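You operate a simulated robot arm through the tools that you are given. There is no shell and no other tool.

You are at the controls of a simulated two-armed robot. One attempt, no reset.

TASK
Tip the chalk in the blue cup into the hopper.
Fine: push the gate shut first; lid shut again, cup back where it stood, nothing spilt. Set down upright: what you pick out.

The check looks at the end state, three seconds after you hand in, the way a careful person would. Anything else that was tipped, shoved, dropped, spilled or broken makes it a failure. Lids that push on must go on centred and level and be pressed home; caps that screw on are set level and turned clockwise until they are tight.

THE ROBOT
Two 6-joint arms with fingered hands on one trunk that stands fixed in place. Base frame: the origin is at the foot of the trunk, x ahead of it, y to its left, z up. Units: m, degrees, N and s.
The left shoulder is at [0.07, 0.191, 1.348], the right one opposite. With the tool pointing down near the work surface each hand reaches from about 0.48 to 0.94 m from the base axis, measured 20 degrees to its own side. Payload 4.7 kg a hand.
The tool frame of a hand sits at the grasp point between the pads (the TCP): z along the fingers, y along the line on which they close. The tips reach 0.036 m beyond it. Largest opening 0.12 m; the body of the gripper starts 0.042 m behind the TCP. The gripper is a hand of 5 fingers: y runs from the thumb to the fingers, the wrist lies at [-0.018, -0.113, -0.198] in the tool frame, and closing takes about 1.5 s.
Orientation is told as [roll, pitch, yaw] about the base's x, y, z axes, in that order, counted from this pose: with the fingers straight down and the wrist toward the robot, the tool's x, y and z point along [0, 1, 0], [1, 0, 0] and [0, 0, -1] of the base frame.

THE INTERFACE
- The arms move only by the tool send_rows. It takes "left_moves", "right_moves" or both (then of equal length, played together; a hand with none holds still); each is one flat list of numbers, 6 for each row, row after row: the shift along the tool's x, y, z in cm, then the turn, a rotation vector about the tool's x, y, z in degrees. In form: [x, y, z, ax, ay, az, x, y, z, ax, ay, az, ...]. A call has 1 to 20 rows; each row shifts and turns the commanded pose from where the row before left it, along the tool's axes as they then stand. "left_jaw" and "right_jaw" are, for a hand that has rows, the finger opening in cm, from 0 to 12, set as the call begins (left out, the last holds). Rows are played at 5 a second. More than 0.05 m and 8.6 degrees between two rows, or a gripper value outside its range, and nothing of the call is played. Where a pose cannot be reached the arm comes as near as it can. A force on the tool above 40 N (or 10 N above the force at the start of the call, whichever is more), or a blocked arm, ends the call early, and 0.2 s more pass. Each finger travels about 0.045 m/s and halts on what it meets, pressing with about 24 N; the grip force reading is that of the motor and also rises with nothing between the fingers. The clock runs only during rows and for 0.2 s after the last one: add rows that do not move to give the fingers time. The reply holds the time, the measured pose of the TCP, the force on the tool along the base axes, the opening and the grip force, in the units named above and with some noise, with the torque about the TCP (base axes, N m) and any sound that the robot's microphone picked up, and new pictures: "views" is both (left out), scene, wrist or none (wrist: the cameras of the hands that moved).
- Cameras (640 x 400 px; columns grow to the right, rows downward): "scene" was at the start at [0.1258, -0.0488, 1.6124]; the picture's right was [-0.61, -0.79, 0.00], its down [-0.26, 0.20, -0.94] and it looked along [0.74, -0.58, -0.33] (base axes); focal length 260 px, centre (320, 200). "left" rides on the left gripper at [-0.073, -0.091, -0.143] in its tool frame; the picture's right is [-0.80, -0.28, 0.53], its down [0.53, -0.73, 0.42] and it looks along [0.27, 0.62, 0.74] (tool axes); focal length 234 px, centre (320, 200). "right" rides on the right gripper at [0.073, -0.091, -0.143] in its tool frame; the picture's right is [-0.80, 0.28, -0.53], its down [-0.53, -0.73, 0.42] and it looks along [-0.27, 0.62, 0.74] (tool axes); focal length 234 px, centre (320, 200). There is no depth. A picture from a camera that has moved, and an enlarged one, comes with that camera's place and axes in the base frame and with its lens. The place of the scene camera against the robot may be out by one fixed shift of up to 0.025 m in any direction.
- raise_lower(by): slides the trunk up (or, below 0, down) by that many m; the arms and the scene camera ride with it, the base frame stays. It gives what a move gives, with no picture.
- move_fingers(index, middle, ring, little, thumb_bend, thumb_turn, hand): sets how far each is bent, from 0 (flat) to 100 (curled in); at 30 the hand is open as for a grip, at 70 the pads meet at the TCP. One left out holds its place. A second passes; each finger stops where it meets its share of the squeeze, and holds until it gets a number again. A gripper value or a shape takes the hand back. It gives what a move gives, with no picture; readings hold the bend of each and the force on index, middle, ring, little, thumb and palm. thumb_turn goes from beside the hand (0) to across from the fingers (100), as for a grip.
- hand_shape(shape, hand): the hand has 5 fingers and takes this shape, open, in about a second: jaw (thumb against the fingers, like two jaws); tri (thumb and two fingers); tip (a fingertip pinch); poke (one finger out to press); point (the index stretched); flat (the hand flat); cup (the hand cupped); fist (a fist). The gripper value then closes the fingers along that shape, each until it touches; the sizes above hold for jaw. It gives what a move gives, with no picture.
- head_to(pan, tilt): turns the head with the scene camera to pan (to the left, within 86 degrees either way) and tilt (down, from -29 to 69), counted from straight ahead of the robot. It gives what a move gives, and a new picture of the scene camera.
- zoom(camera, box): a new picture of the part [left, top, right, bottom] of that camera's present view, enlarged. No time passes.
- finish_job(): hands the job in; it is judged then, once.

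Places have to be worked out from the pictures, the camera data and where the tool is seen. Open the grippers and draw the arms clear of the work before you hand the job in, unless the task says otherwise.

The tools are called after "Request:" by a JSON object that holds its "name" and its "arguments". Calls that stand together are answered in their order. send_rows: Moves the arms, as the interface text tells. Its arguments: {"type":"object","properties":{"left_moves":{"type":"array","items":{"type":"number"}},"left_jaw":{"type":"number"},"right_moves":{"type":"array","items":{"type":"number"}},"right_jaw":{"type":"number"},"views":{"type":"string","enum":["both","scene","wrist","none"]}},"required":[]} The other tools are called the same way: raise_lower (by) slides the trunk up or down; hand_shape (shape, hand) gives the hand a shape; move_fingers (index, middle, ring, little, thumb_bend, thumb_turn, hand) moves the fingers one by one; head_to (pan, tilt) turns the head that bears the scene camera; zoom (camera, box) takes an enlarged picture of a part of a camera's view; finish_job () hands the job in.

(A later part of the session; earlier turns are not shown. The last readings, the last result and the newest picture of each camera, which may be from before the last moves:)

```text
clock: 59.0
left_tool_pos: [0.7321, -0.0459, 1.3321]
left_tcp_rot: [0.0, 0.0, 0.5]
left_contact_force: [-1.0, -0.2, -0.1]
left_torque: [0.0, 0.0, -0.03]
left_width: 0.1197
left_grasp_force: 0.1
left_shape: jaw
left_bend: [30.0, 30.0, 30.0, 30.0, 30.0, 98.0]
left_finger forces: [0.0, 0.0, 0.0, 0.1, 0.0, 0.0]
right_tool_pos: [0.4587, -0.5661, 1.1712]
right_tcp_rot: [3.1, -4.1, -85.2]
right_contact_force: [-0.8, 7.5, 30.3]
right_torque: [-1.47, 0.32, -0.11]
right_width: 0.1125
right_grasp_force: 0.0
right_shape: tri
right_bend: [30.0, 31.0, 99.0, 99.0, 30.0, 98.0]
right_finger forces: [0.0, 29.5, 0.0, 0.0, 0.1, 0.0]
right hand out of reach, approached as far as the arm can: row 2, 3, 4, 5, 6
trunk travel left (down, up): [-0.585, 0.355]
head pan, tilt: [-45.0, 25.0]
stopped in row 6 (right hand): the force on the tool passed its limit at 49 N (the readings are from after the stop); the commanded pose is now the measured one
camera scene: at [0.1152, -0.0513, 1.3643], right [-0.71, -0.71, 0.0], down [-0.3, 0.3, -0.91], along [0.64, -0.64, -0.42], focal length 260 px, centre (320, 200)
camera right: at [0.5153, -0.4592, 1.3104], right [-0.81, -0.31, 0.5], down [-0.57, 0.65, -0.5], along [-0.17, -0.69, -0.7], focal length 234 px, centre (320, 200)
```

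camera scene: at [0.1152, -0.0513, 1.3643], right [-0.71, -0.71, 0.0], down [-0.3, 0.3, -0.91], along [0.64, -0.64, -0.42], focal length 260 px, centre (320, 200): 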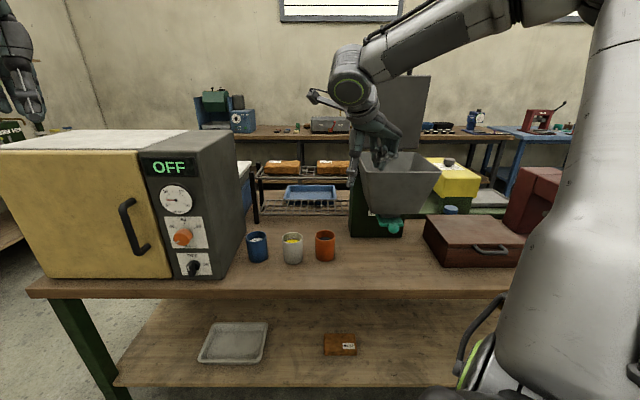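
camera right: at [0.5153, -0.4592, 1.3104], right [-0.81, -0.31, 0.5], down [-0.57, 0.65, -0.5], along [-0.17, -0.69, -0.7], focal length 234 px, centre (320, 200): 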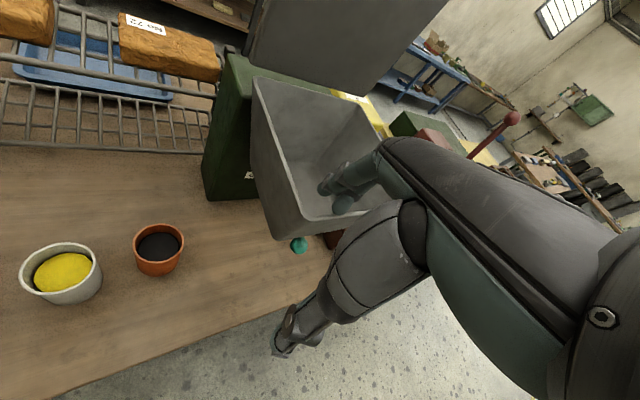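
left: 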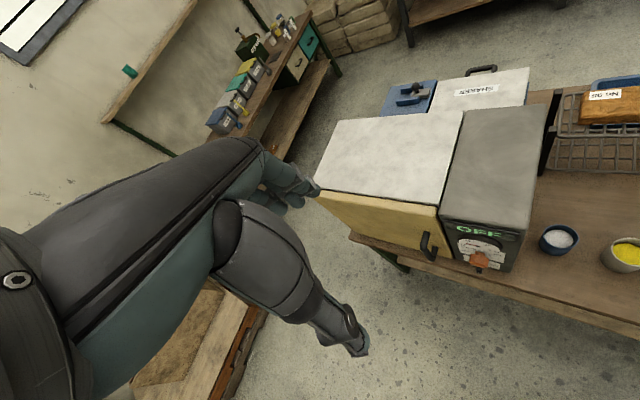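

The yaw wasn't reachable on that path, and the hand drifted so that the middle finger is pressing on the hopper's front rim (30 N). I'll lift straight up and away at once.

Request:
{"name": "send_rows", "arguments": {"right_moves": [0, 0, -1.5, 0, 0, 0, 0, -0.5, -3, 0, 0, 0, 0, -1, -3, 0, 0, 0, 0, -1, -3, 0, 0, 0]}}

Request:
{"name": "zoom", "arguments": {"camera": "scene", "box": [300, 60, 500, 280]}}

```text
clock: 60.0
left_tool_pos: [0.7339, -0.0524, 1.3311]
left_tcp_rot: [0.1, 0.0, 0.5]
left_contact_force: [-0.5, -0.3, 0.6]
left_torque: [0.0, -0.02, 0.0]
left_width: 0.1197
left_grasp_force: 0.2
left_shape: jaw
left_bend: [30.0, 30.0, 30.0, 30.0, 30.0, 98.0]
left_finger forces: [0.0, 0.1, 0.1, 0.0, 0.0, 0.0]
right_tool_pos: [0.4238, -0.5634, 1.255]
right_tcp_rot: [2.6, -3.3, -85.2]
right_contact_force: [-0.1, 1.3, 0.5]
right_torque: [-0.02, 0.0, 0.0]
right_width: 0.12
right_grasp_force: 0.1
right_shape: tri
right_bend: [30.0, 30.0, 99.0, 99.0, 30.0, 98.0]
right_finger forces: [0.1, 0.1, 0.1, 0.0, 0.0, 0.0]
right hand out of reach, approached as far as the arm can: row 2, 3, 4
trunk travel left (down, up): [-0.585, 0.355]
head pan, tilt: [-45.0, 25.0]
camera scene: at [0.1169, -0.0569, 1.3634], right [-0.71, -0.71, 0.0], down [-0.3, 0.3, -0.91], along [0.64, -0.64, -0.42], focal length 260 px, centre (320, 200)
camera right: at [0.4813, -0.4611, 1.3958], right [-0.8, -0.32, 0.5], down [-0.57, 0.66, -0.49], along [-0.18, -0.68, -0.71], focal length 234 px, centre (320, 200)
```

scene: 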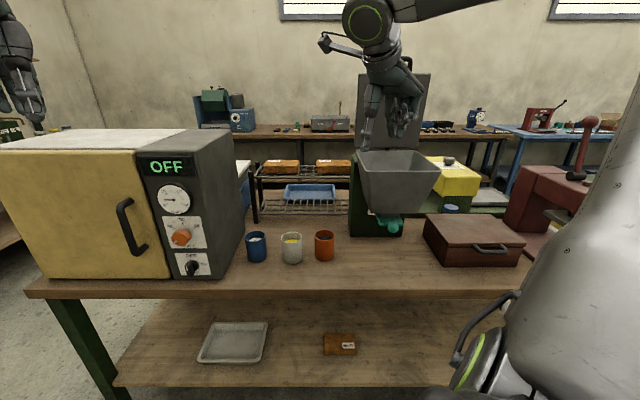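
right: 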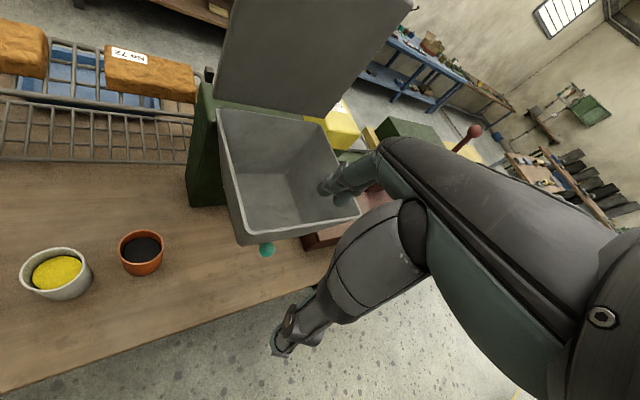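

```text
1.82 times, centred on (400, 170) of scene
camera zoom: at [0.1169, -0.0569, 1.3634], right [-0.71, -0.71, 0.0], down [-0.3, 0.3, -0.91], along [0.64, -0.64, -0.42], focal length 472 px, centre (174, 254)
```

zoom: 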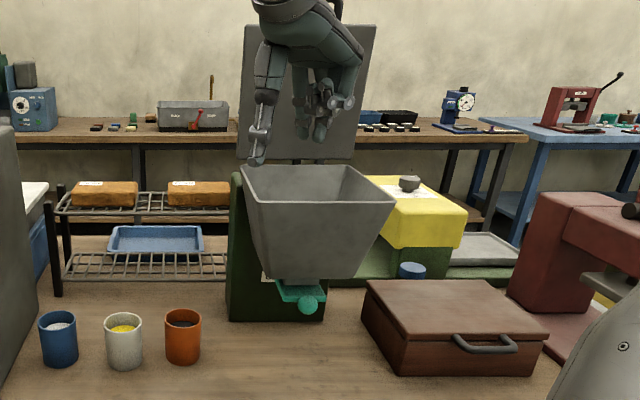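

I'm clear of the hopper and it still stands square. I'll move the hand outward over the bench toward the cups at this height, where the arm has more room.

Request:
{"name": "send_rows", "arguments": {"right_moves": [3.74, -2.5, 0, 0, 0, 0, 3.74, -2.5, 0, 0, 0, 0, 3.74, -2.5, 0, 0, 0, 0, 3.74, -2.5, 0, 0, 0, 0, 3.74, -2.5, 0, 0, 0, 0]}}

```text
clock: 61.2
left_tool_pos: [0.7341, -0.0521, 1.3304]
left_tcp_rot: [0.0, 0.1, 0.5]
left_contact_force: [-1.2, -0.4, -0.9]
left_torque: [0.02, -0.01, 0.02]
left_width: 0.12
left_grasp_force: 0.0
left_shape: jaw
left_bend: [30.0, 30.0, 30.0, 30.0, 30.0, 98.0]
left_finger forces: [0.0, 0.1, 0.0, 0.0, 0.1, 0.0]
right_tool_pos: [0.4457, -0.5704, 1.2176]
right_tcp_rot: [2.5, -3.5, -85.4]
right_contact_force: [0.1, 0.5, 0.1]
right_torque: [-0.01, 0.02, 0.02]
right_width: 0.1198
right_grasp_force: 0.0
right_shape: tri
right_bend: [30.0, 30.0, 99.0, 99.0, 30.0, 98.0]
right_finger forces: [0.1, 0.1, 0.1, 0.1, 0.0, 0.0]
right hand out of reach, approached as far as the arm can: row 1, 2, 3, 4, 5
trunk travel left (down, up): [-0.585, 0.355]
head pan, tilt: [-45.0, 25.0]
camera scene: at [0.1174, -0.0565, 1.3634], right [-0.71, -0.71, 0.0], down [-0.3, 0.3, -0.91], along [0.64, -0.64, -0.42], focal length 260 px, centre (320, 200)
camera right: at [0.503, -0.4661, 1.3583], right [-0.8, -0.32, 0.5], down [-0.57, 0.66, -0.49], along [-0.18, -0.68, -0.71], focal length 234 px, centre (320, 200)
```

scene: 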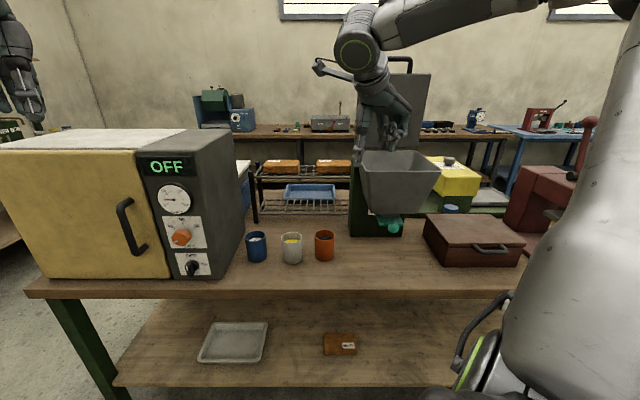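
right: 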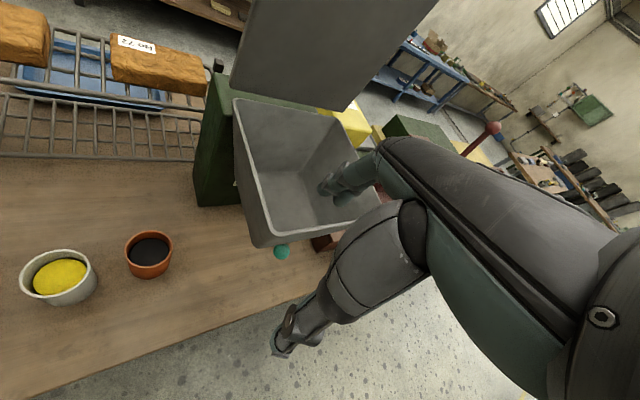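

The wrist can't hold that yaw there: it seems limited in that rotation direction, while the opposite direction (yaw positive) has plenty of range. I'll rotate the hand back the other way; the commanded spot is above the bench between the cups and the robot.

Request:
{"name": "send_rows", "arguments": {"right_moves": [0, 0, -0.5, 0, 0, -8, 0, 0, -0.5, 0, 0, -8, 0, 0, -0.5, 0, 0, -8, 0, 0, 0, 0, 0, -8, 0, 0, 0, 0, 0, -8, 0, 0, 0, 0, 0, -8]}}

```text
clock: 62.6
left_tool_pos: [0.7345, -0.0516, 1.3293]
left_tcp_rot: [0.1, 0.0, 0.5]
left_contact_force: [-0.5, 0.1, 0.4]
left_torque: [-0.03, 0.01, -0.03]
left_width: 0.1198
left_grasp_force: 0.1
left_shape: jaw
left_bend: [30.0, 30.0, 30.0, 30.0, 30.0, 98.0]
left_finger forces: [0.0, 0.1, 0.1, 0.1, 0.1, 0.0]
right_tool_pos: [0.4518, -0.565, 1.2335]
right_tcp_rot: [-0.8, -4.2, -37.1]
right_contact_force: [0.2, -0.3, 0.7]
right_torque: [-0.01, -0.04, -0.01]
right_width: 0.1197
right_grasp_force: 0.0
right_shape: tri
right_bend: [30.0, 30.0, 99.0, 99.0, 30.0, 98.0]
right_finger forces: [0.1, 0.0, 0.1, 0.1, 0.1, 0.0]
right hand out of reach, approached as far as the arm can: row 6
trunk travel left (down, up): [-0.585, 0.355]
head pan, tilt: [-45.0, 25.0]
camera scene: at [0.1183, -0.057, 1.3634], right [-0.71, -0.71, 0.0], down [-0.3, 0.3, -0.91], along [0.64, -0.64, -0.42], focal length 260 px, centre (320, 200)
camera right: at [0.4152, -0.4436, 1.3686], right [-0.29, -0.78, 0.56], down [-0.88, -0.01, -0.47], along [0.37, -0.63, -0.69], focal length 234 px, centre (320, 200)
```

scene: 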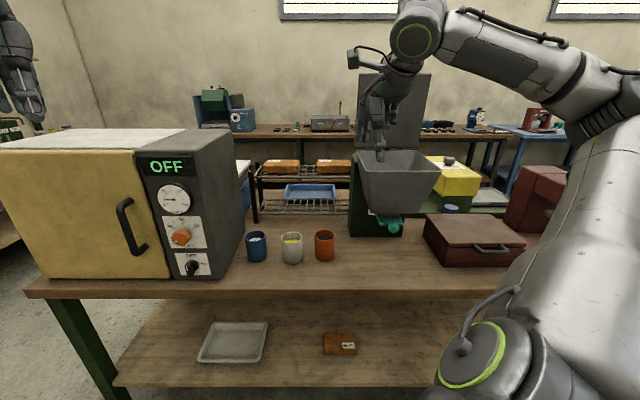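
right: 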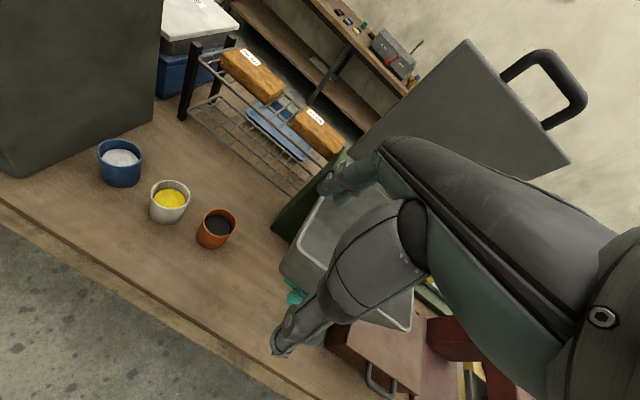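

The command re-synchronises with the reached pose, and the yaw is back to −37°. Now I'll move left over the bench to about (0.62, −0.42, 1.25).

Request:
{"name": "send_rows", "arguments": {"right_moves": [4.34, 0.94, -0.3, 0, 0, 0, 4.34, 0.94, -0.3, 0, 0, 0, 4.34, 0.94, -0.3, 0, 0, 0, 4.34, 0.94, -0.3, 0, 0, 0, 4.34, 0.94, -0.3, 0, 0, 0]}}

```text
clock: 63.8
left_tool_pos: [0.7354, -0.0497, 1.3291]
left_tcp_rot: [0.0, 0.2, 0.6]
left_contact_force: [0.2, -0.5, -0.2]
left_torque: [0.0, 0.03, -0.02]
left_width: 0.1195
left_grasp_force: 0.0
left_shape: jaw
left_bend: [30.0, 30.0, 30.0, 30.0, 30.0, 98.0]
left_finger forces: [0.0, 0.0, 0.0, 0.0, 0.0, 0.0]
right_tool_pos: [0.5169, -0.512, 1.2273]
right_tcp_rot: [-0.8, -4.2, -37.1]
right_contact_force: [-0.3, 0.1, 0.4]
right_torque: [0.0, 0.04, -0.02]
right_width: 0.1198
right_grasp_force: 0.0
right_shape: tri
right_bend: [30.0, 30.0, 99.0, 99.0, 30.0, 98.0]
right_finger forces: [0.1, 0.0, 0.0, 0.0, 0.0, 0.0]
right hand out of reach, approached as far as the arm can: row 2, 3, 4, 5
trunk travel left (down, up): [-0.585, 0.355]
head pan, tilt: [-45.0, 25.0]
camera scene: at [0.1184, -0.0554, 1.3634], right [-0.71, -0.71, 0.0], down [-0.3, 0.3, -0.91], along [0.64, -0.64, -0.42], focal length 260 px, centre (320, 200)
camera right: at [0.4811, -0.3915, 1.3627], right [-0.29, -0.78, 0.56], down [-0.88, -0.01, -0.47], along [0.37, -0.63, -0.69], focal length 234 px, centre (320, 200)
```

scene: 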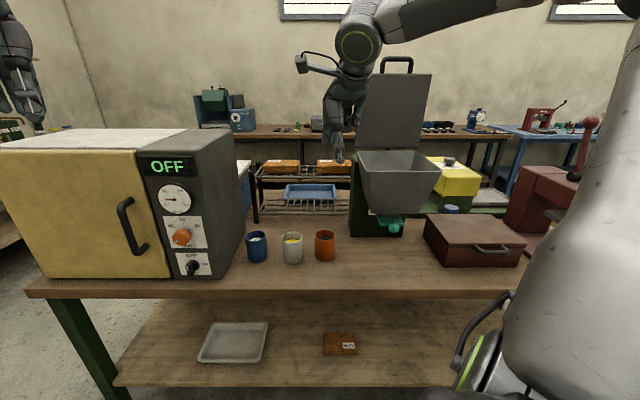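
right: 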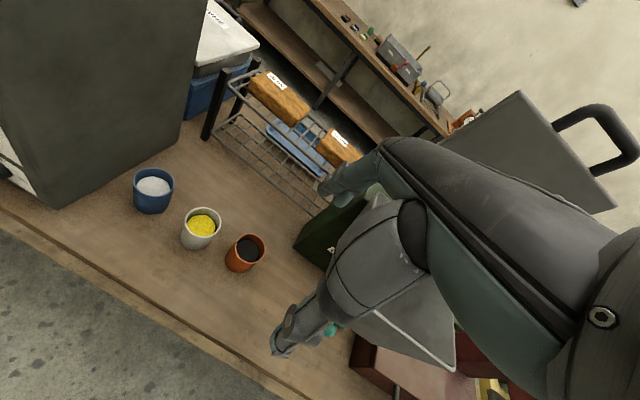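

Moving left is blocked while the hand is this high relative to the lowered shoulder. I'll back off from the hopper a little and descend first, then go left at lower height.

Request:
{"name": "send_rows", "arguments": {"right_moves": [-0.2, -4.3, 0, 0, 0, 0, -0.2, -4.3, 0, 0, 0, 0, 0, 0, 4, 0, 0, 0, 0, 0, 4, 0, 0, 0, 0, 0, 4, 0, 0, 0]}}

```text
clock: 65.0
left_tool_pos: [0.7353, -0.0501, 1.3294]
left_tcp_rot: [0.0, 0.0, 0.5]
left_contact_force: [-0.1, -0.2, -0.1]
left_torque: [0.02, 0.01, 0.01]
left_width: 0.1195
left_grasp_force: 0.0
left_shape: jaw
left_bend: [30.0, 30.0, 30.0, 30.0, 30.0, 98.0]
left_finger forces: [0.0, 0.0, 0.0, 0.1, 0.0, 0.0]
right_tool_pos: [0.4542, -0.4724, 1.1003]
right_tcp_rot: [-0.9, -4.1, -37.2]
right_contact_force: [-0.1, 0.3, -0.4]
right_torque: [0.02, 0.04, 0.01]
right_width: 0.1197
right_grasp_force: 0.0
right_shape: tri
right_bend: [30.0, 30.0, 99.0, 99.0, 30.0, 98.0]
right_finger forces: [0.1, 0.0, 0.0, 0.0, 0.1, 0.0]
trunk travel left (down, up): [-0.585, 0.355]
head pan, tilt: [-45.0, 25.0]
camera scene: at [0.1183, -0.0568, 1.3634], right [-0.71, -0.71, 0.0], down [-0.3, 0.3, -0.91], along [0.64, -0.64, -0.42], focal length 260 px, centre (320, 200)
camera right: at [0.4181, -0.3517, 1.2348], right [-0.29, -0.78, 0.56], down [-0.88, -0.01, -0.47], along [0.37, -0.63, -0.69], focal length 234 px, centre (320, 200)
```

scene: 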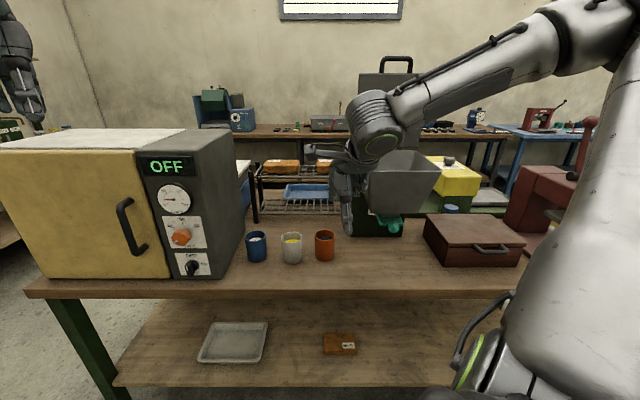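
right: 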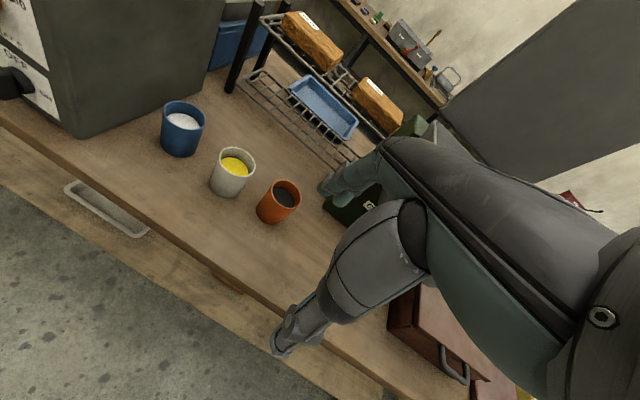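

Everything is reachable at this height. I'll yaw the hand to +25° while moving to about (0.62, −0.38, 1.08), front-left of the cups.

Request:
{"name": "send_rows", "arguments": {"right_moves": [2.17, 0.96, 0.25, 0, 0, -7.75, 2.01, 1.24, 0.25, 0, 0, -7.75, 1.83, 1.5, 0.25, 0, 0, -7.75, 1.61, 1.74, 0.25, 0, 0, -7.75, 1.36, 1.94, 0.25, 0, 0, -7.75, 1.09, 2.1, 0.25, 0, 0, -7.75, 0.79, 2.23, 0.25, 0, 0, -7.75, 0.48, 2.32, 0.25, 0, 0, -7.75]}}

```text
clock: 66.8
left_tool_pos: [0.7354, -0.05, 1.3295]
left_tcp_rot: [0.1, 0.1, 0.4]
left_contact_force: [0.4, -0.6, -0.4]
left_torque: [-0.02, -0.01, -0.03]
left_width: 0.1197
left_grasp_force: 0.1
left_shape: jaw
left_bend: [30.0, 30.0, 30.0, 30.0, 30.0, 98.0]
left_finger forces: [0.0, 0.1, 0.1, 0.0, 0.1, 0.1]
right_tool_pos: [0.5635, -0.4285, 1.086]
right_tcp_rot: [-3.7, -1.3, 24.0]
right_contact_force: [0.1, -0.4, 0.3]
right_torque: [-0.03, 0.03, 0.05]
right_width: 0.1199
right_grasp_force: 0.1
right_shape: tri
right_bend: [30.0, 30.0, 99.0, 99.0, 30.0, 98.0]
right_finger forces: [0.0, 0.0, 0.0, 0.1, 0.0, 0.0]
right hand out of reach, approached as far as the arm can: row 4, 5, 6, 7, 8
trunk travel left (down, up): [-0.585, 0.355]
head pan, tilt: [-45.0, 25.0]
camera scene: at [0.118, -0.0568, 1.3634], right [-0.71, -0.71, 0.0], down [-0.3, 0.3, -0.91], along [0.64, -0.64, -0.42], focal length 260 px, centre (320, 200)
camera right: at [0.4433, -0.394, 1.2222], right [0.55, -0.59, 0.58], down [-0.43, -0.8, -0.41], along [0.71, -0.03, -0.7], focal length 234 px, centre (320, 200)
```

scene: 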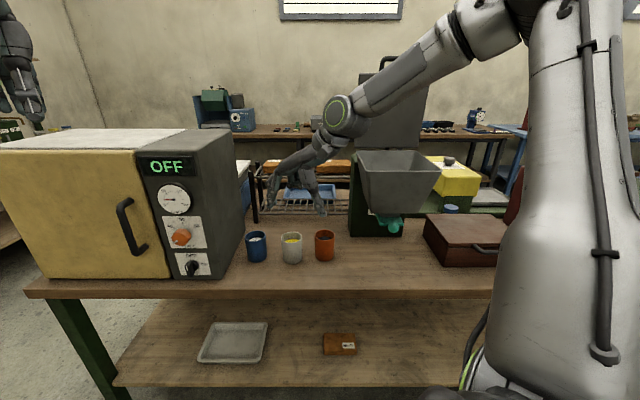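
right: 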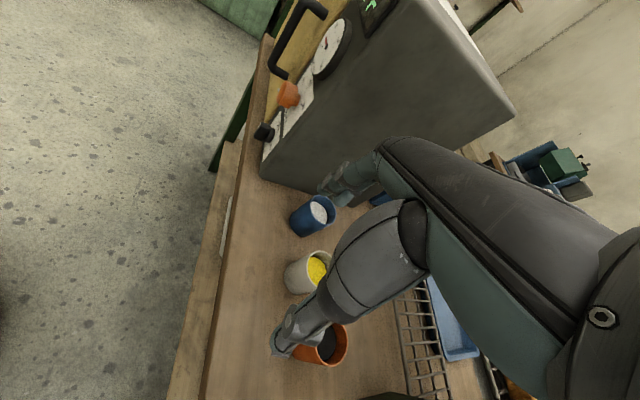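

The boundary again appears where the wrist is above shoulder height (elbow swung up). Down here the wrist drops below the shoulder, as it did in the early moves that worked, so I'll descend in front of the cups.

Request:
{"name": "send_rows", "arguments": {"right_moves": [0, 0, 3.5, 0, 0, 0, 0, 0, 3.5, 0, 0, 0, 0, 0, 3.5, 0, 0, 0]}}

```text
clock: 67.6
left_tool_pos: [0.7353, -0.0526, 1.3297]
left_tcp_rot: [0.1, -0.1, 0.6]
left_contact_force: [-0.5, 0.5, -0.2]
left_torque: [0.02, 0.0, -0.04]
left_width: 0.1195
left_grasp_force: 0.0
left_shape: jaw
left_bend: [30.0, 30.0, 30.0, 30.0, 30.0, 98.0]
left_finger forces: [0.0, 0.0, 0.0, 0.1, 0.0, 0.1]
right_tool_pos: [0.5434, -0.4416, 0.992]
right_tcp_rot: [-4.1, -1.3, 24.7]
right_contact_force: [-0.3, 1.0, -0.7]
right_torque: [0.0, 0.01, 0.02]
right_width: 0.12
right_grasp_force: 0.0
right_shape: tri
right_bend: [30.0, 30.0, 99.0, 99.0, 30.0, 98.0]
right_finger forces: [0.1, 0.1, 0.0, 0.0, 0.0, 0.0]
right hand out of reach, approached as far as the arm can: row 1, 2, 3
trunk travel left (down, up): [-0.585, 0.355]
head pan, tilt: [-45.0, 25.0]
camera scene: at [0.1177, -0.0573, 1.3634], right [-0.71, -0.71, 0.0], down [-0.3, 0.3, -0.91], along [0.64, -0.64, -0.42], focal length 260 px, centre (320, 200)
camera right: at [0.4233, -0.4056, 1.1272], right [0.56, -0.58, 0.59], down [-0.42, -0.81, -0.4], along [0.71, -0.02, -0.7], focal length 234 px, centre (320, 200)
```

scene: 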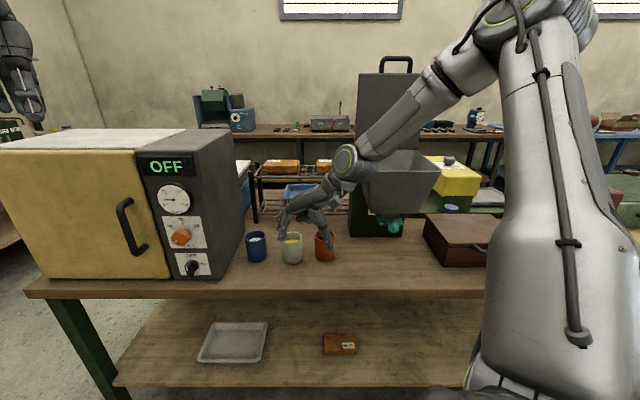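
right: 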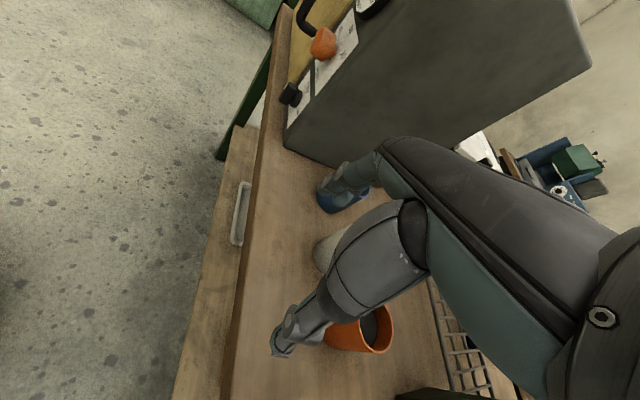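

This is still the "elbow-up" posture. The early route that worked went outward and down together from the folded pose with the trunk higher, which swung the elbow low. I'll retrace to that folded pose, raise the trunk, and repeat that route.

Request:
{"name": "send_rows", "arguments": {"right_moves": [0.11, -1.17, -1.35, 0, 0, 7.75, -0.05, -1.18, -1.35, 0, 0, 7.75, -0.21, -1.16, -1.35, 0, 0, 7.75, -0.36, -1.12, -1.35, 0, 0, 7.75, -0.51, -1.06, -1.35, 0, 0, 7.75, -0.65, -0.99, -1.35, 0, 0, 7.75, -0.77, -0.89, -1.35, 0, 0, 7.75, -0.89, -0.78, -1.35, 0, 0, 7.75, -1.5, -2.3, -3.35, 0, 0, 2, -1.5, -2.3, -3.35, 0, 0, 2, -1.5, -2.3, -3.35, 0, 0, 2, -1.5, -2.3, -3.35, 0, 0, 2], "views": "scene"}}

```text
clock: 70.2
left_tool_pos: [0.7297, -0.0509, 1.3327]
left_tcp_rot: [0.0, -0.2, 0.4]
left_contact_force: [-0.5, 0.4, 1.2]
left_torque: [-0.03, -0.06, -0.01]
left_width: 0.1195
left_grasp_force: 0.1
left_shape: jaw
left_bend: [30.0, 30.0, 30.0, 30.0, 30.0, 98.0]
left_finger forces: [0.0, 0.1, 0.1, 0.1, 0.0, 0.1]
right_tool_pos: [0.3555, -0.4627, 1.2137]
right_tcp_rot: [-1.5, -2.2, -35.1]
right_contact_force: [-0.2, 0.1, -0.3]
right_torque: [-0.03, -0.05, 0.0]
right_width: 0.1199
right_grasp_force: 0.0
right_shape: tri
right_bend: [30.0, 30.0, 99.0, 99.0, 30.0, 98.0]
right_finger forces: [0.0, 0.2, 0.0, 0.1, 0.0, 0.0]
right hand out of reach, approached as far as the arm can: row 1, 2, 10
trunk travel left (down, up): [-0.585, 0.355]
head pan, tilt: [-45.0, 25.0]
camera scene: at [0.1145, -0.0564, 1.3637], right [-0.71, -0.71, 0.0], down [-0.3, 0.3, -0.91], along [0.64, -0.64, -0.42], focal length 260 px, centre (320, 200)
```

scene: 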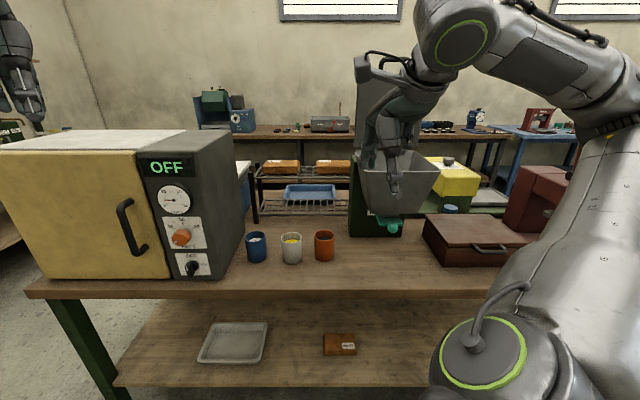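

I'm back in the folded pose. Raising the trunk 0.24 m puts the shoulder at 1.348 again.

Request:
{"name": "raise_lower", "arguments": {"by": 0.24}}

Request:
{"name": "send_rows", "arguments": {"right_moves": [1.1, 1.7, 2.5, 0, 0, 2, 1.1, 1.7, 3.0, 0, 0, 2, 1.1, 1.7, 3.5, 0, 0, 2, 1.1, 1.7, 4.3, 0, 0, 2, 1.1, 1.7, 4.3, 0, 0, 2, 1.1, 1.7, 4.3, 0, 0, 0, 1.1, 1.7, 4.3, 0, 0, 0, 1.1, 1.7, 4.3, 0, 0, 0]}}

```text
clock: 72.7
left_tool_pos: [0.7343, -0.05, 1.57]
left_tcp_rot: [0.1, 0.1, 0.5]
left_contact_force: [0.0, 0.0, -0.3]
left_torque: [-0.01, 0.04, 0.02]
left_width: 0.1195
left_grasp_force: 0.1
left_shape: jaw
left_bend: [30.0, 30.0, 30.0, 30.0, 30.0, 98.0]
left_finger forces: [0.1, 0.1, 0.0, 0.0, 0.0, 0.0]
right_tool_pos: [0.3589, -0.4623, 1.4527]
right_tcp_rot: [-1.5, -2.2, -35.1]
right_contact_force: [-0.1, 0.1, -0.4]
right_torque: [0.02, 0.0, 0.0]
right_width: 0.1197
right_grasp_force: 0.0
right_shape: tri
right_bend: [30.0, 30.0, 99.0, 99.0, 30.0, 98.0]
right_finger forces: [0.0, 0.0, 0.0, 0.0, 0.0, 0.0]
trunk travel left (down, up): [-0.825, 0.115]
head pan, tilt: [-45.0, 25.0]
```

```text
clock: 74.5
left_tool_pos: [0.7357, -0.0517, 1.5704]
left_tcp_rot: [0.1, 0.1, 0.5]
left_contact_force: [0.3, -0.3, -0.6]
left_torque: [0.01, -0.01, -0.02]
left_width: 0.1195
left_grasp_force: 0.2
left_shape: jaw
left_bend: [30.0, 30.0, 30.0, 30.0, 30.0, 98.0]
left_finger forces: [0.1, 0.0, 0.0, 0.1, 0.0, 0.0]
right_tool_pos: [0.4895, -0.5339, 1.1662]
right_tcp_rot: [-1.1, -2.2, -45.1]
right_contact_force: [0.0, 0.6, -0.4]
right_torque: [0.02, 0.02, 0.02]
right_width: 0.1198
right_grasp_force: 0.0
right_shape: tri
right_bend: [30.0, 30.0, 99.0, 99.0, 30.0, 98.0]
right_finger forces: [0.0, 0.0, 0.0, 0.0, 0.0, 0.0]
right hand out of reach, approached as far as the arm can: row 6, 7, 8
trunk travel left (down, up): [-0.825, 0.115]
head pan, tilt: [-45.0, 25.0]
camera scene: at [0.1183, -0.057, 1.6034], right [-0.71, -0.71, 0.0], down [-0.3, 0.3, -0.91], along [0.64, -0.64, -0.42], focal length 260 px, centre (320, 200)
camera right: at [0.4749, -0.414, 1.3042], right [-0.38, -0.74, 0.55], down [-0.89, 0.12, -0.44], along [0.26, -0.66, -0.71], focal length 234 px, centre (320, 200)
```

scene: 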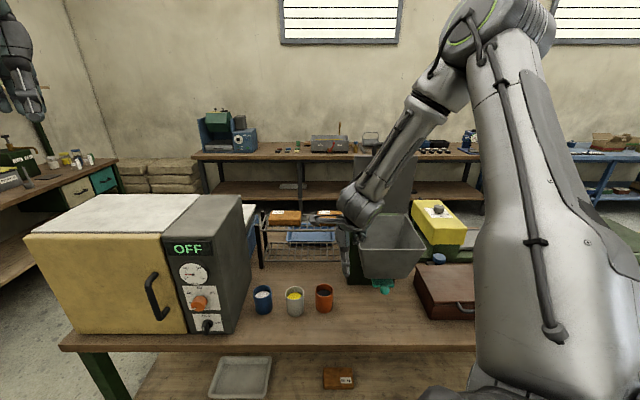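
right: 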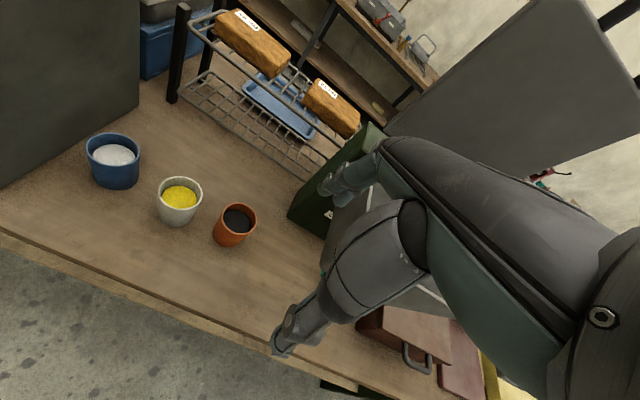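

The elbow is still up. I'll move away from the hopper corner and descend again, as in the early sequence, to see whether the arm settles into the low-elbow posture.

Request:
{"name": "send_rows", "arguments": {"right_moves": [1.5, -2.5, 0, 0, 0, 0, 1.5, -1.5, 0, 0, 0, 0, 0, 0, 4, 0, 0, 0, 0, 0, 4, 0, 0, 0, 0, 0, 4, 0, 0, 0, 0, 0, 3, 0, 0, 0]}}

```text
clock: 75.9
left_tool_pos: [0.7366, -0.0496, 1.5691]
left_tcp_rot: [-0.1, 0.1, 0.1]
left_contact_force: [-0.7, -0.6, 0.7]
left_torque: [0.06, -0.02, 0.02]
left_width: 0.1195
left_grasp_force: 0.0
left_shape: jaw
left_bend: [30.0, 30.0, 30.0, 30.0, 30.0, 98.0]
left_finger forces: [0.0, 0.0, 0.0, 0.0, 0.1, 0.0]
right_tool_pos: [0.4283, -0.5472, 1.0601]
right_tcp_rot: [-1.4, -1.6, -43.7]
right_contact_force: [14.6, 49.5, -0.8]
right_torque: [-1.54, 0.6, 3.32]
right_width: 0.1189
right_grasp_force: 0.1
right_shape: tri
right_bend: [32.0, 34.0, 99.0, 99.0, 30.0, 98.0]
right_finger forces: [0.1, 49.5, 0.0, 0.0, 0.1, 0.0]
right hand out of reach, approached as far as the arm can: row 1, 2, 3, 4, 5, 6
trunk travel left (down, up): [-0.825, 0.115]
head pan, tilt: [-45.0, 25.0]
stopped in row 6 (right hand): the force on the tool passed its limit at 44 N (the readings are from after the stop); the commanded pose is now the measured one
camera scene: at [0.1201, -0.0493, 1.6035], right [-0.71, -0.71, 0.0], down [-0.3, 0.29, -0.91], along [0.64, -0.64, -0.42], focal length 260 px, centre (320, 200)
camera right: at [0.4116, -0.4276, 1.1993], right [-0.36, -0.76, 0.55], down [-0.9, 0.11, -0.43], along [0.27, -0.65, -0.71], focal length 234 px, centre (320, 200)
```

scene: 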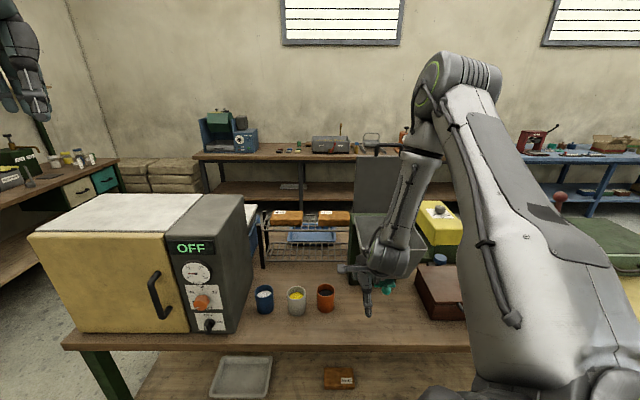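
right: 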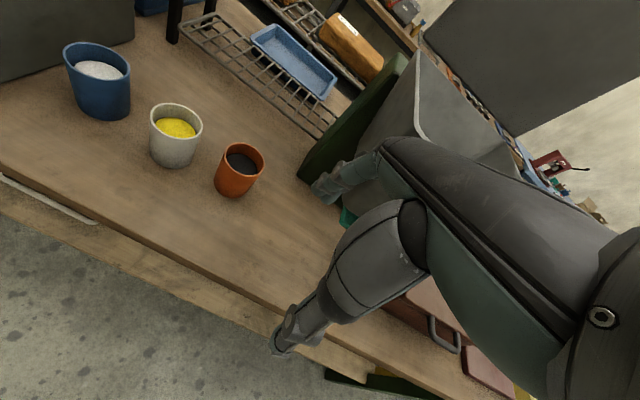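

The hand drifted right and the middle finger is pressing the hopper's side. I'll back off immediately, up and toward the robot.

Request:
{"name": "send_rows", "arguments": {"right_moves": [0, -1.5, 0, 0, 0, 0, 0, -1.5, -1.5, 0, 0, 0, 0, -1.5, -3, 0, 0, 0, 0, 0, -4, 0, 0, 0]}}

Request:
{"name": "zoom", "arguments": {"camera": "scene", "box": [300, 140, 480, 320]}}

```text
clock: 76.9
left_tool_pos: [0.7302, -0.0609, 1.5723]
left_tcp_rot: [0.3, -0.3, 0.2]
left_contact_force: [-0.2, -0.4, -0.9]
left_torque: [0.1, -0.02, 0.03]
left_width: 0.1198
left_grasp_force: 0.0
left_shape: jaw
left_bend: [30.0, 30.0, 30.0, 30.0, 30.0, 98.0]
left_finger forces: [0.0, 0.1, 0.0, 0.0, 0.0, 0.0]
right_tool_pos: [0.3996, -0.5295, 1.1396]
right_tcp_rot: [-0.9, -1.8, -44.7]
right_contact_force: [0.2, -0.4, -0.3]
right_torque: [0.07, -0.05, 0.0]
right_width: 0.1197
right_grasp_force: 0.1
right_shape: tri
right_bend: [30.0, 30.0, 99.0, 99.0, 30.0, 98.0]
right_finger forces: [0.1, 0.0, 0.0, 0.1, 0.1, 0.1]
right hand out of reach, approached as far as the arm can: row 4
trunk travel left (down, up): [-0.825, 0.115]
head pan, tilt: [-45.0, 25.0]
camera scene: at [0.1133, -0.0616, 1.6035], right [-0.71, -0.71, 0.0], down [-0.3, 0.3, -0.91], along [0.64, -0.64, -0.42], focal length 260 px, centre (320, 200)
camera right: at [0.3837, -0.4102, 1.2788], right [-0.37, -0.75, 0.55], down [-0.89, 0.12, -0.44], along [0.26, -0.65, -0.71], focal length 234 px, centre (320, 200)
```

scene: 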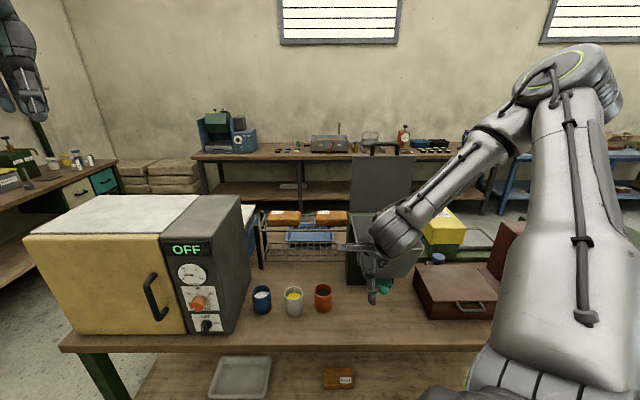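
right: 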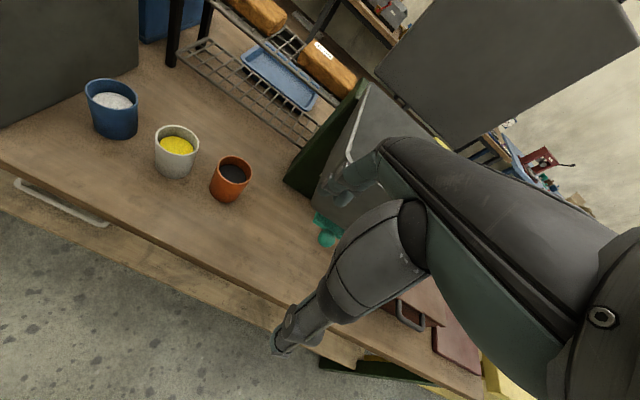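

```text
2.22 times, centred on (390, 230) of scene
camera zoom: at [0.1133, -0.0616, 1.6035], right [-0.71, -0.71, 0.0], down [-0.3, 0.3, -0.91], along [0.64, -0.64, -0.42], focal length 578 px, centre (164, 133)
```

zoom: 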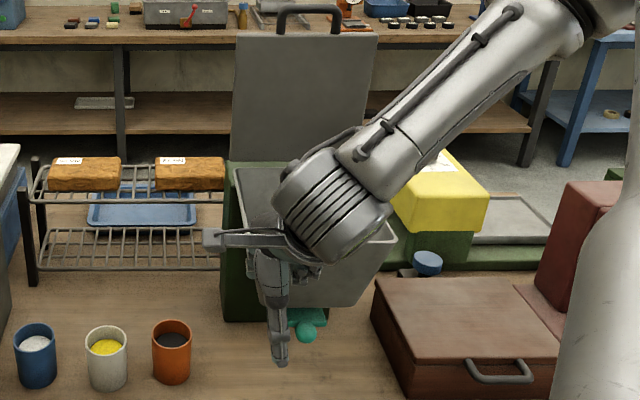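

I'm clear again. That early success came from exactly the folded pose with yaw −45°, so I'll return precisely there and repeat the same rows.

Request:
{"name": "send_rows", "arguments": {"right_moves": [0.06, -1.14, -3.7, 0.2, 0, 0, 0.06, -1.14, -3.7, 0.2, 0, 0, 0.06, -1.14, -3.7, 0.2, 0, 0, 0.06, -1.14, -3.7, 0.2, 0, 0, 0.06, -1.14, -3.7, 0.2, 0, 0, 0.06, -1.14, -3.7, 0.2, 0, 0, 0.06, -1.14, -3.7, 0.3, 0, 0, 0.06, -1.14, -3.7, 0.3, 0, 0], "views": "scene"}}

Request:
{"name": "head_to", "arguments": {"pan": -55, "tilt": 40}}

```text
clock: 78.7
left_tool_pos: [0.7335, -0.0537, 1.5709]
left_tcp_rot: [0.1, 0.0, 0.2]
left_contact_force: [-0.4, -0.4, 0.5]
left_torque: [-0.02, -0.01, 0.02]
left_width: 0.1198
left_grasp_force: 0.0
left_shape: jaw
left_bend: [30.0, 30.0, 30.0, 30.0, 30.0, 98.0]
left_finger forces: [0.0, 0.0, 0.1, 0.0, 0.0, 0.1]
right_tool_pos: [0.3769, -0.4528, 1.4315]
right_tcp_rot: [-1.1, -0.1, -44.6]
right_contact_force: [-0.3, 0.3, 0.4]
right_torque: [0.01, 0.0, 0.03]
right_width: 0.1197
right_grasp_force: 0.2
right_shape: tri
right_bend: [30.0, 30.0, 99.0, 99.0, 30.0, 98.0]
right_finger forces: [0.0, 0.1, 0.1, 0.0, 0.0, 0.0]
right hand out of reach, approached as far as the arm can: row 1, 2, 3
trunk travel left (down, up): [-0.825, 0.115]
head pan, tilt: [-45.0, 25.0]
camera scene: at [0.1174, -0.0564, 1.6033], right [-0.71, -0.71, 0.0], down [-0.3, 0.3, -0.91], along [0.64, -0.64, -0.42], focal length 260 px, centre (320, 200)
```

scene: 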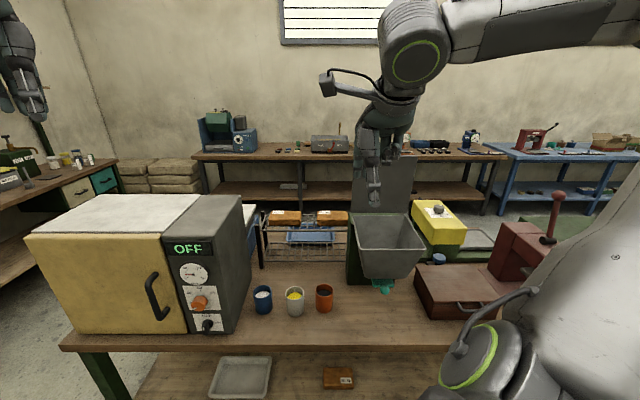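

```text
clock: 79.5
left_tool_pos: [0.7338, -0.0542, 1.5703]
left_tcp_rot: [0.0, 0.0, 0.3]
left_contact_force: [-1.1, -0.2, 0.4]
left_torque: [0.0, 0.03, 0.02]
left_width: 0.1197
left_grasp_force: 0.2
left_shape: jaw
left_bend: [30.0, 30.0, 30.0, 30.0, 30.0, 98.0]
left_finger forces: [0.0, 0.0, 0.0, 0.0, 0.1, 0.1]
right_tool_pos: [0.3773, -0.4528, 1.4314]
right_tcp_rot: [-1.2, -0.1, -44.6]
right_contact_force: [0.6, 0.0, 0.4]
right_torque: [-0.02, 0.0, 0.01]
right_width: 0.1197
right_grasp_force: 0.1
right_shape: tri
right_bend: [30.0, 30.0, 99.0, 99.0, 30.0, 98.0]
right_finger forces: [0.0, 0.1, 0.0, 0.1, 0.0, 0.0]
trunk travel left (down, up): [-0.825, 0.115]
head pan, tilt: [-55.0, 40.0]
camera scene: at [0.1011, -0.0612, 1.5802], right [-0.82, -0.57, 0.0], down [-0.37, 0.53, -0.77], along [0.44, -0.63, -0.64], focal length 260 px, centre (320, 200)
```

scene: 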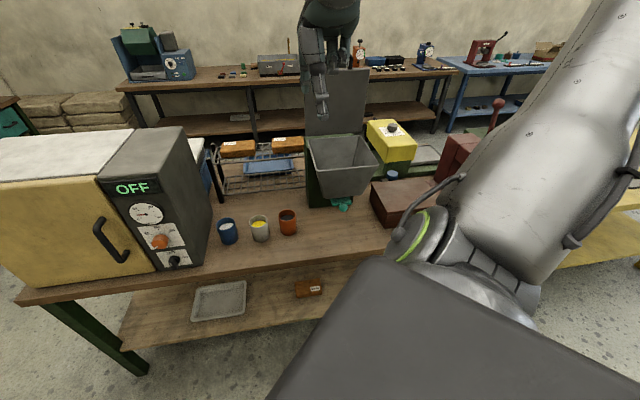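

Same camera view as at the start, so I can compare the hopper's position directly. I'll zoom with the same box as before.

Request:
{"name": "zoom", "arguments": {"camera": "scene", "box": [200, 120, 420, 260]}}

```text
2.86 times, centred on (310, 190) of scene
camera zoom: at [0.1011, -0.0612, 1.5802], right [-0.82, -0.57, 0.0], down [-0.37, 0.53, -0.77], along [0.44, -0.63, -0.64], focal length 742 px, centre (349, 229)
```

zoom: 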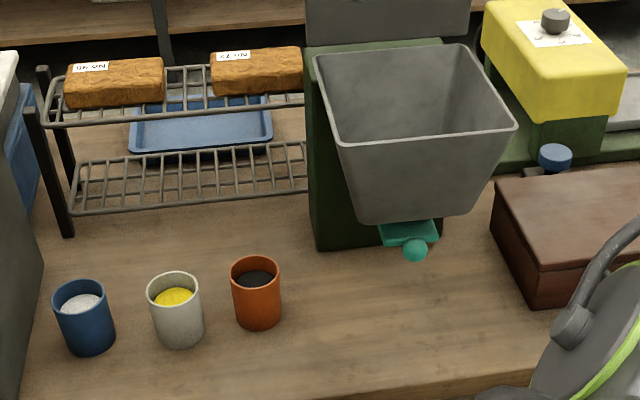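

The hopper, cups and bench items are exactly where they were at the start, so nothing has shifted. I'll raise the trunk 0.11 m and go to the exact starting point of the earlier successful move.

Request:
{"name": "raise_lower", "arguments": {"by": 0.11}}

Request:
{"name": "send_rows", "arguments": {"right_moves": [-1.7, -1.1, -0.2, 0, 0, 0, -1.7, -1.1, -0.2, 0, 0, 0], "views": "scene"}}

```text
clock: 80.9
left_tool_pos: [0.7338, -0.0533, 1.6803]
left_tcp_rot: [0.1, -0.1, 0.4]
left_contact_force: [-0.2, 0.1, 0.7]
left_torque: [0.0, -0.01, 0.0]
left_width: 0.1196
left_grasp_force: 0.0
left_shape: jaw
left_bend: [30.0, 30.0, 30.0, 30.0, 30.0, 98.0]
left_finger forces: [0.0, 0.0, 0.1, 0.0, 0.0, 0.1]
right_tool_pos: [0.3779, -0.4535, 1.5408]
right_tcp_rot: [-1.2, -0.1, -44.6]
right_contact_force: [0.3, 0.9, -0.3]
right_torque: [-0.01, 0.0, -0.03]
right_width: 0.1198
right_grasp_force: 0.1
right_shape: tri
right_bend: [30.0, 30.0, 99.0, 99.0, 30.0, 98.0]
right_finger forces: [0.0, 0.0, 0.0, 0.0, 0.0, 0.0]
trunk travel left (down, up): [-0.935, 0.005]
head pan, tilt: [-55.0, 40.0]
```

```text
clock: 81.5
left_tool_pos: [0.7349, -0.0586, 1.6805]
left_tcp_rot: [0.2, 0.0, 0.4]
left_contact_force: [0.2, -0.1, 0.9]
left_torque: [0.04, 0.01, -0.01]
left_width: 0.1199
left_grasp_force: 0.0
left_shape: jaw
left_bend: [30.0, 30.0, 30.0, 30.0, 30.0, 98.0]
left_finger forces: [0.0, 0.1, 0.1, 0.0, 0.0, 0.0]
right_tool_pos: [0.3369, -0.4659, 1.5432]
right_tcp_rot: [-1.2, 0.1, -44.6]
right_contact_force: [-0.6, 0.3, 0.0]
right_torque: [0.03, -0.01, 0.01]
right_width: 0.1198
right_grasp_force: 0.1
right_shape: tri
right_bend: [30.0, 30.0, 99.0, 99.0, 30.0, 98.0]
right_finger forces: [0.1, 0.1, 0.0, 0.0, 0.0, 0.0]
trunk travel left (down, up): [-0.935, 0.005]
head pan, tilt: [-55.0, 40.0]
camera scene: at [0.1014, -0.0657, 1.6899], right [-0.82, -0.57, 0.0], down [-0.37, 0.53, -0.76], along [0.44, -0.63, -0.64], focal length 260 px, centre (320, 200)
```

scene: 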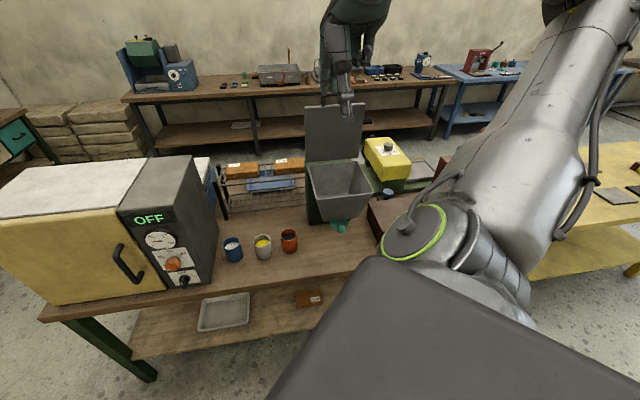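

I'm at the same starting pose as before. Repeating the same eight rows outward and down.

Request:
{"name": "send_rows", "arguments": {"right_moves": [1.1, 1.7, 3.0, 0, 0, 0, 1.1, 1.7, 3.0, 0, 0, 0, 1.1, 1.7, 3.5, 0, 0, 0, 1.1, 1.7, 4.3, 0, 0, 0, 1.1, 1.7, 4.3, 0, 0, 0, 1.1, 1.7, 4.3, 0, 0, 0, 1.1, 1.7, 4.3, 0, 0, 0, 1.1, 1.7, 4.3, 0, 0, 0]}}

```text
clock: 83.3
left_tool_pos: [0.737, -0.059, 1.6783]
left_tcp_rot: [0.3, 0.2, 0.4]
left_contact_force: [0.0, -0.9, -0.2]
left_torque: [0.04, 0.06, 0.0]
left_width: 0.1196
left_grasp_force: 0.0
left_shape: jaw
left_bend: [30.0, 30.0, 30.0, 30.0, 30.0, 98.0]
left_finger forces: [0.0, 0.0, 0.0, 0.0, 0.0, 0.0]
right_tool_pos: [0.4709, -0.5311, 1.2472]
right_tcp_rot: [-0.9, 0.2, -44.5]
right_contact_force: [-0.1, -0.3, -1.1]
right_torque: [0.08, 0.0, 0.02]
right_width: 0.1197
right_grasp_force: 0.2
right_shape: tri
right_bend: [30.0, 30.0, 99.0, 99.0, 30.0, 98.0]
right_finger forces: [0.1, 0.0, 0.0, 0.1, 0.0, 0.1]
right hand out of reach, approached as far as the arm can: row 7, 8
trunk travel left (down, up): [-0.935, 0.005]
head pan, tilt: [-55.0, 40.0]
camera scene: at [0.1043, -0.0663, 1.6895], right [-0.82, -0.57, 0.0], down [-0.37, 0.53, -0.76], along [0.44, -0.63, -0.65], focal length 260 px, centre (320, 200)
camera right: at [0.4591, -0.4132, 1.3891], right [-0.36, -0.76, 0.54], down [-0.9, 0.13, -0.41], along [0.24, -0.63, -0.73], focal length 234 px, centre (320, 200)
```

scene: 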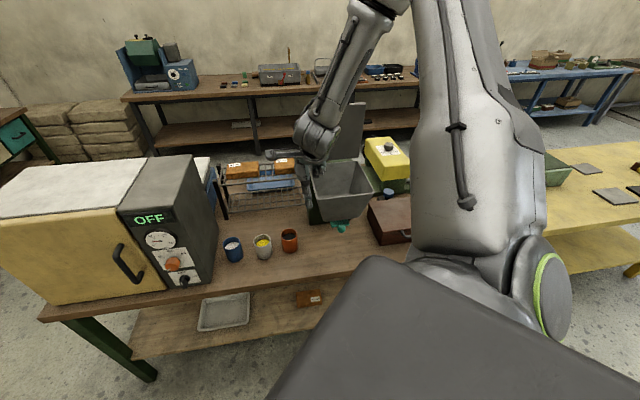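
right: 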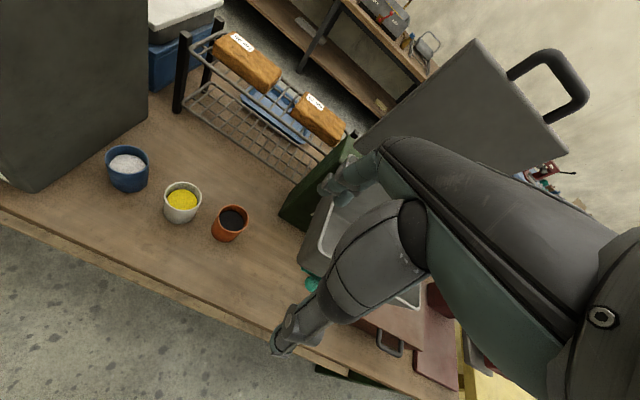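

The arm is still elbow-up. At the early success the switch happened right at this boundary, so I'll nudge further left and down from here in small steps to let it find the other posture.

Request:
{"name": "send_rows", "arguments": {"right_moves": [1, 0.2, 0.5, 0, 0, 0, 1, 0, 0.5, 0, 0, 0, 1, 0, 0.5, 0, 0, 0, 1, 0, 0.5, 0, 0, 0, 1, 0, 0.5, 0, 0, 0, 1, 0, 0.5, 0, 0, 0], "views": "scene"}}

```text
clock: 84.7
left_tool_pos: [0.7351, -0.0542, 1.6799]
left_tcp_rot: [0.1, 0.2, 0.2]
left_contact_force: [0.7, -0.2, -1.1]
left_torque: [0.02, 0.03, -0.03]
left_width: 0.1197
left_grasp_force: 0.1
left_shape: jaw
left_bend: [30.0, 30.0, 30.0, 30.0, 30.0, 98.0]
left_finger forces: [0.0, 0.0, 0.0, 0.0, 0.1, 0.1]
right_tool_pos: [0.4705, -0.5293, 1.2489]
right_tcp_rot: [-1.0, 0.0, -44.6]
right_contact_force: [-0.1, -0.4, -0.3]
right_torque: [-0.02, -0.04, 0.0]
right_width: 0.1196
right_grasp_force: 0.0
right_shape: tri
right_bend: [30.0, 30.0, 99.0, 99.0, 30.0, 98.0]
right_finger forces: [0.0, 0.0, 0.0, 0.1, 0.0, 0.0]
right hand out of reach, approached as far as the arm can: row 1, 2, 3, 4, 5, 6
trunk travel left (down, up): [-0.935, 0.005]
head pan, tilt: [-55.0, 40.0]
camera scene: at [0.1019, -0.0621, 1.69], right [-0.82, -0.57, 0.0], down [-0.37, 0.53, -0.77], along [0.44, -0.63, -0.64], focal length 260 px, centre (320, 200)
```

scene: 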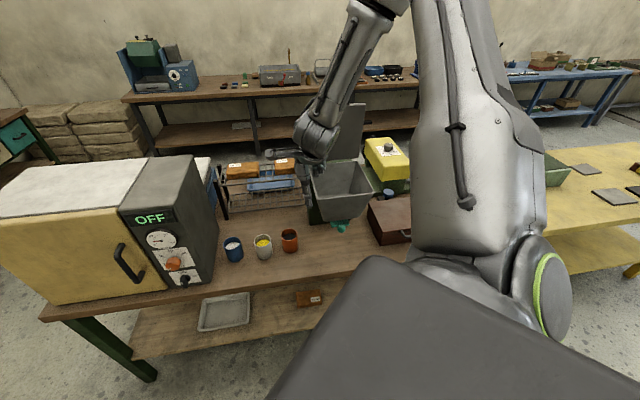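

It stays pinned at the joint boundary. Small nudges don't help, so I'll try larger leftward steps at constant height, well clear above the hopper rim.

Request:
{"name": "send_rows", "arguments": {"right_moves": [4.7, 0, -1, 0, 0, 0, 4.7, 0, -1, 0, 0, 0, 4.7, 0, -1, 0, 0, 0], "views": "scene"}}

```text
clock: 85.5
left_tool_pos: [0.7347, -0.0524, 1.6804]
left_tcp_rot: [0.0, 0.0, 0.3]
left_contact_force: [1.0, 0.1, -0.1]
left_torque: [-0.01, 0.02, -0.03]
left_width: 0.1196
left_grasp_force: 0.1
left_shape: jaw
left_bend: [30.0, 30.0, 30.0, 30.0, 30.0, 98.0]
left_finger forces: [0.1, 0.0, 0.1, 0.1, 0.0, 0.1]
right_tool_pos: [0.4889, -0.5134, 1.3163]
right_tcp_rot: [-1.0, -0.2, -44.5]
right_contact_force: [-1.0, 0.3, 0.0]
right_torque: [0.01, 0.0, -0.01]
right_width: 0.12
right_grasp_force: 0.0
right_shape: tri
right_bend: [30.0, 30.0, 99.0, 99.0, 30.0, 98.0]
right_finger forces: [0.0, 0.0, 0.0, 0.0, 0.0, 0.1]
right hand out of reach, approached as far as the arm can: row 1, 2, 3
trunk travel left (down, up): [-0.935, 0.005]
head pan, tilt: [-55.0, 40.0]
camera scene: at [0.1009, -0.0612, 1.6901], right [-0.82, -0.57, 0.0], down [-0.37, 0.53, -0.77], along [0.44, -0.63, -0.64], focal length 260 px, centre (320, 200)
```

scene: 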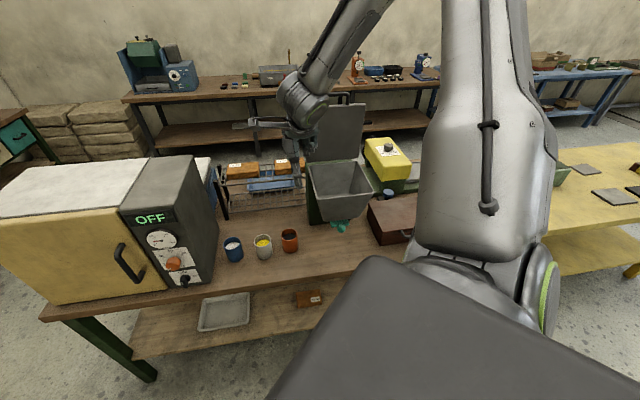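

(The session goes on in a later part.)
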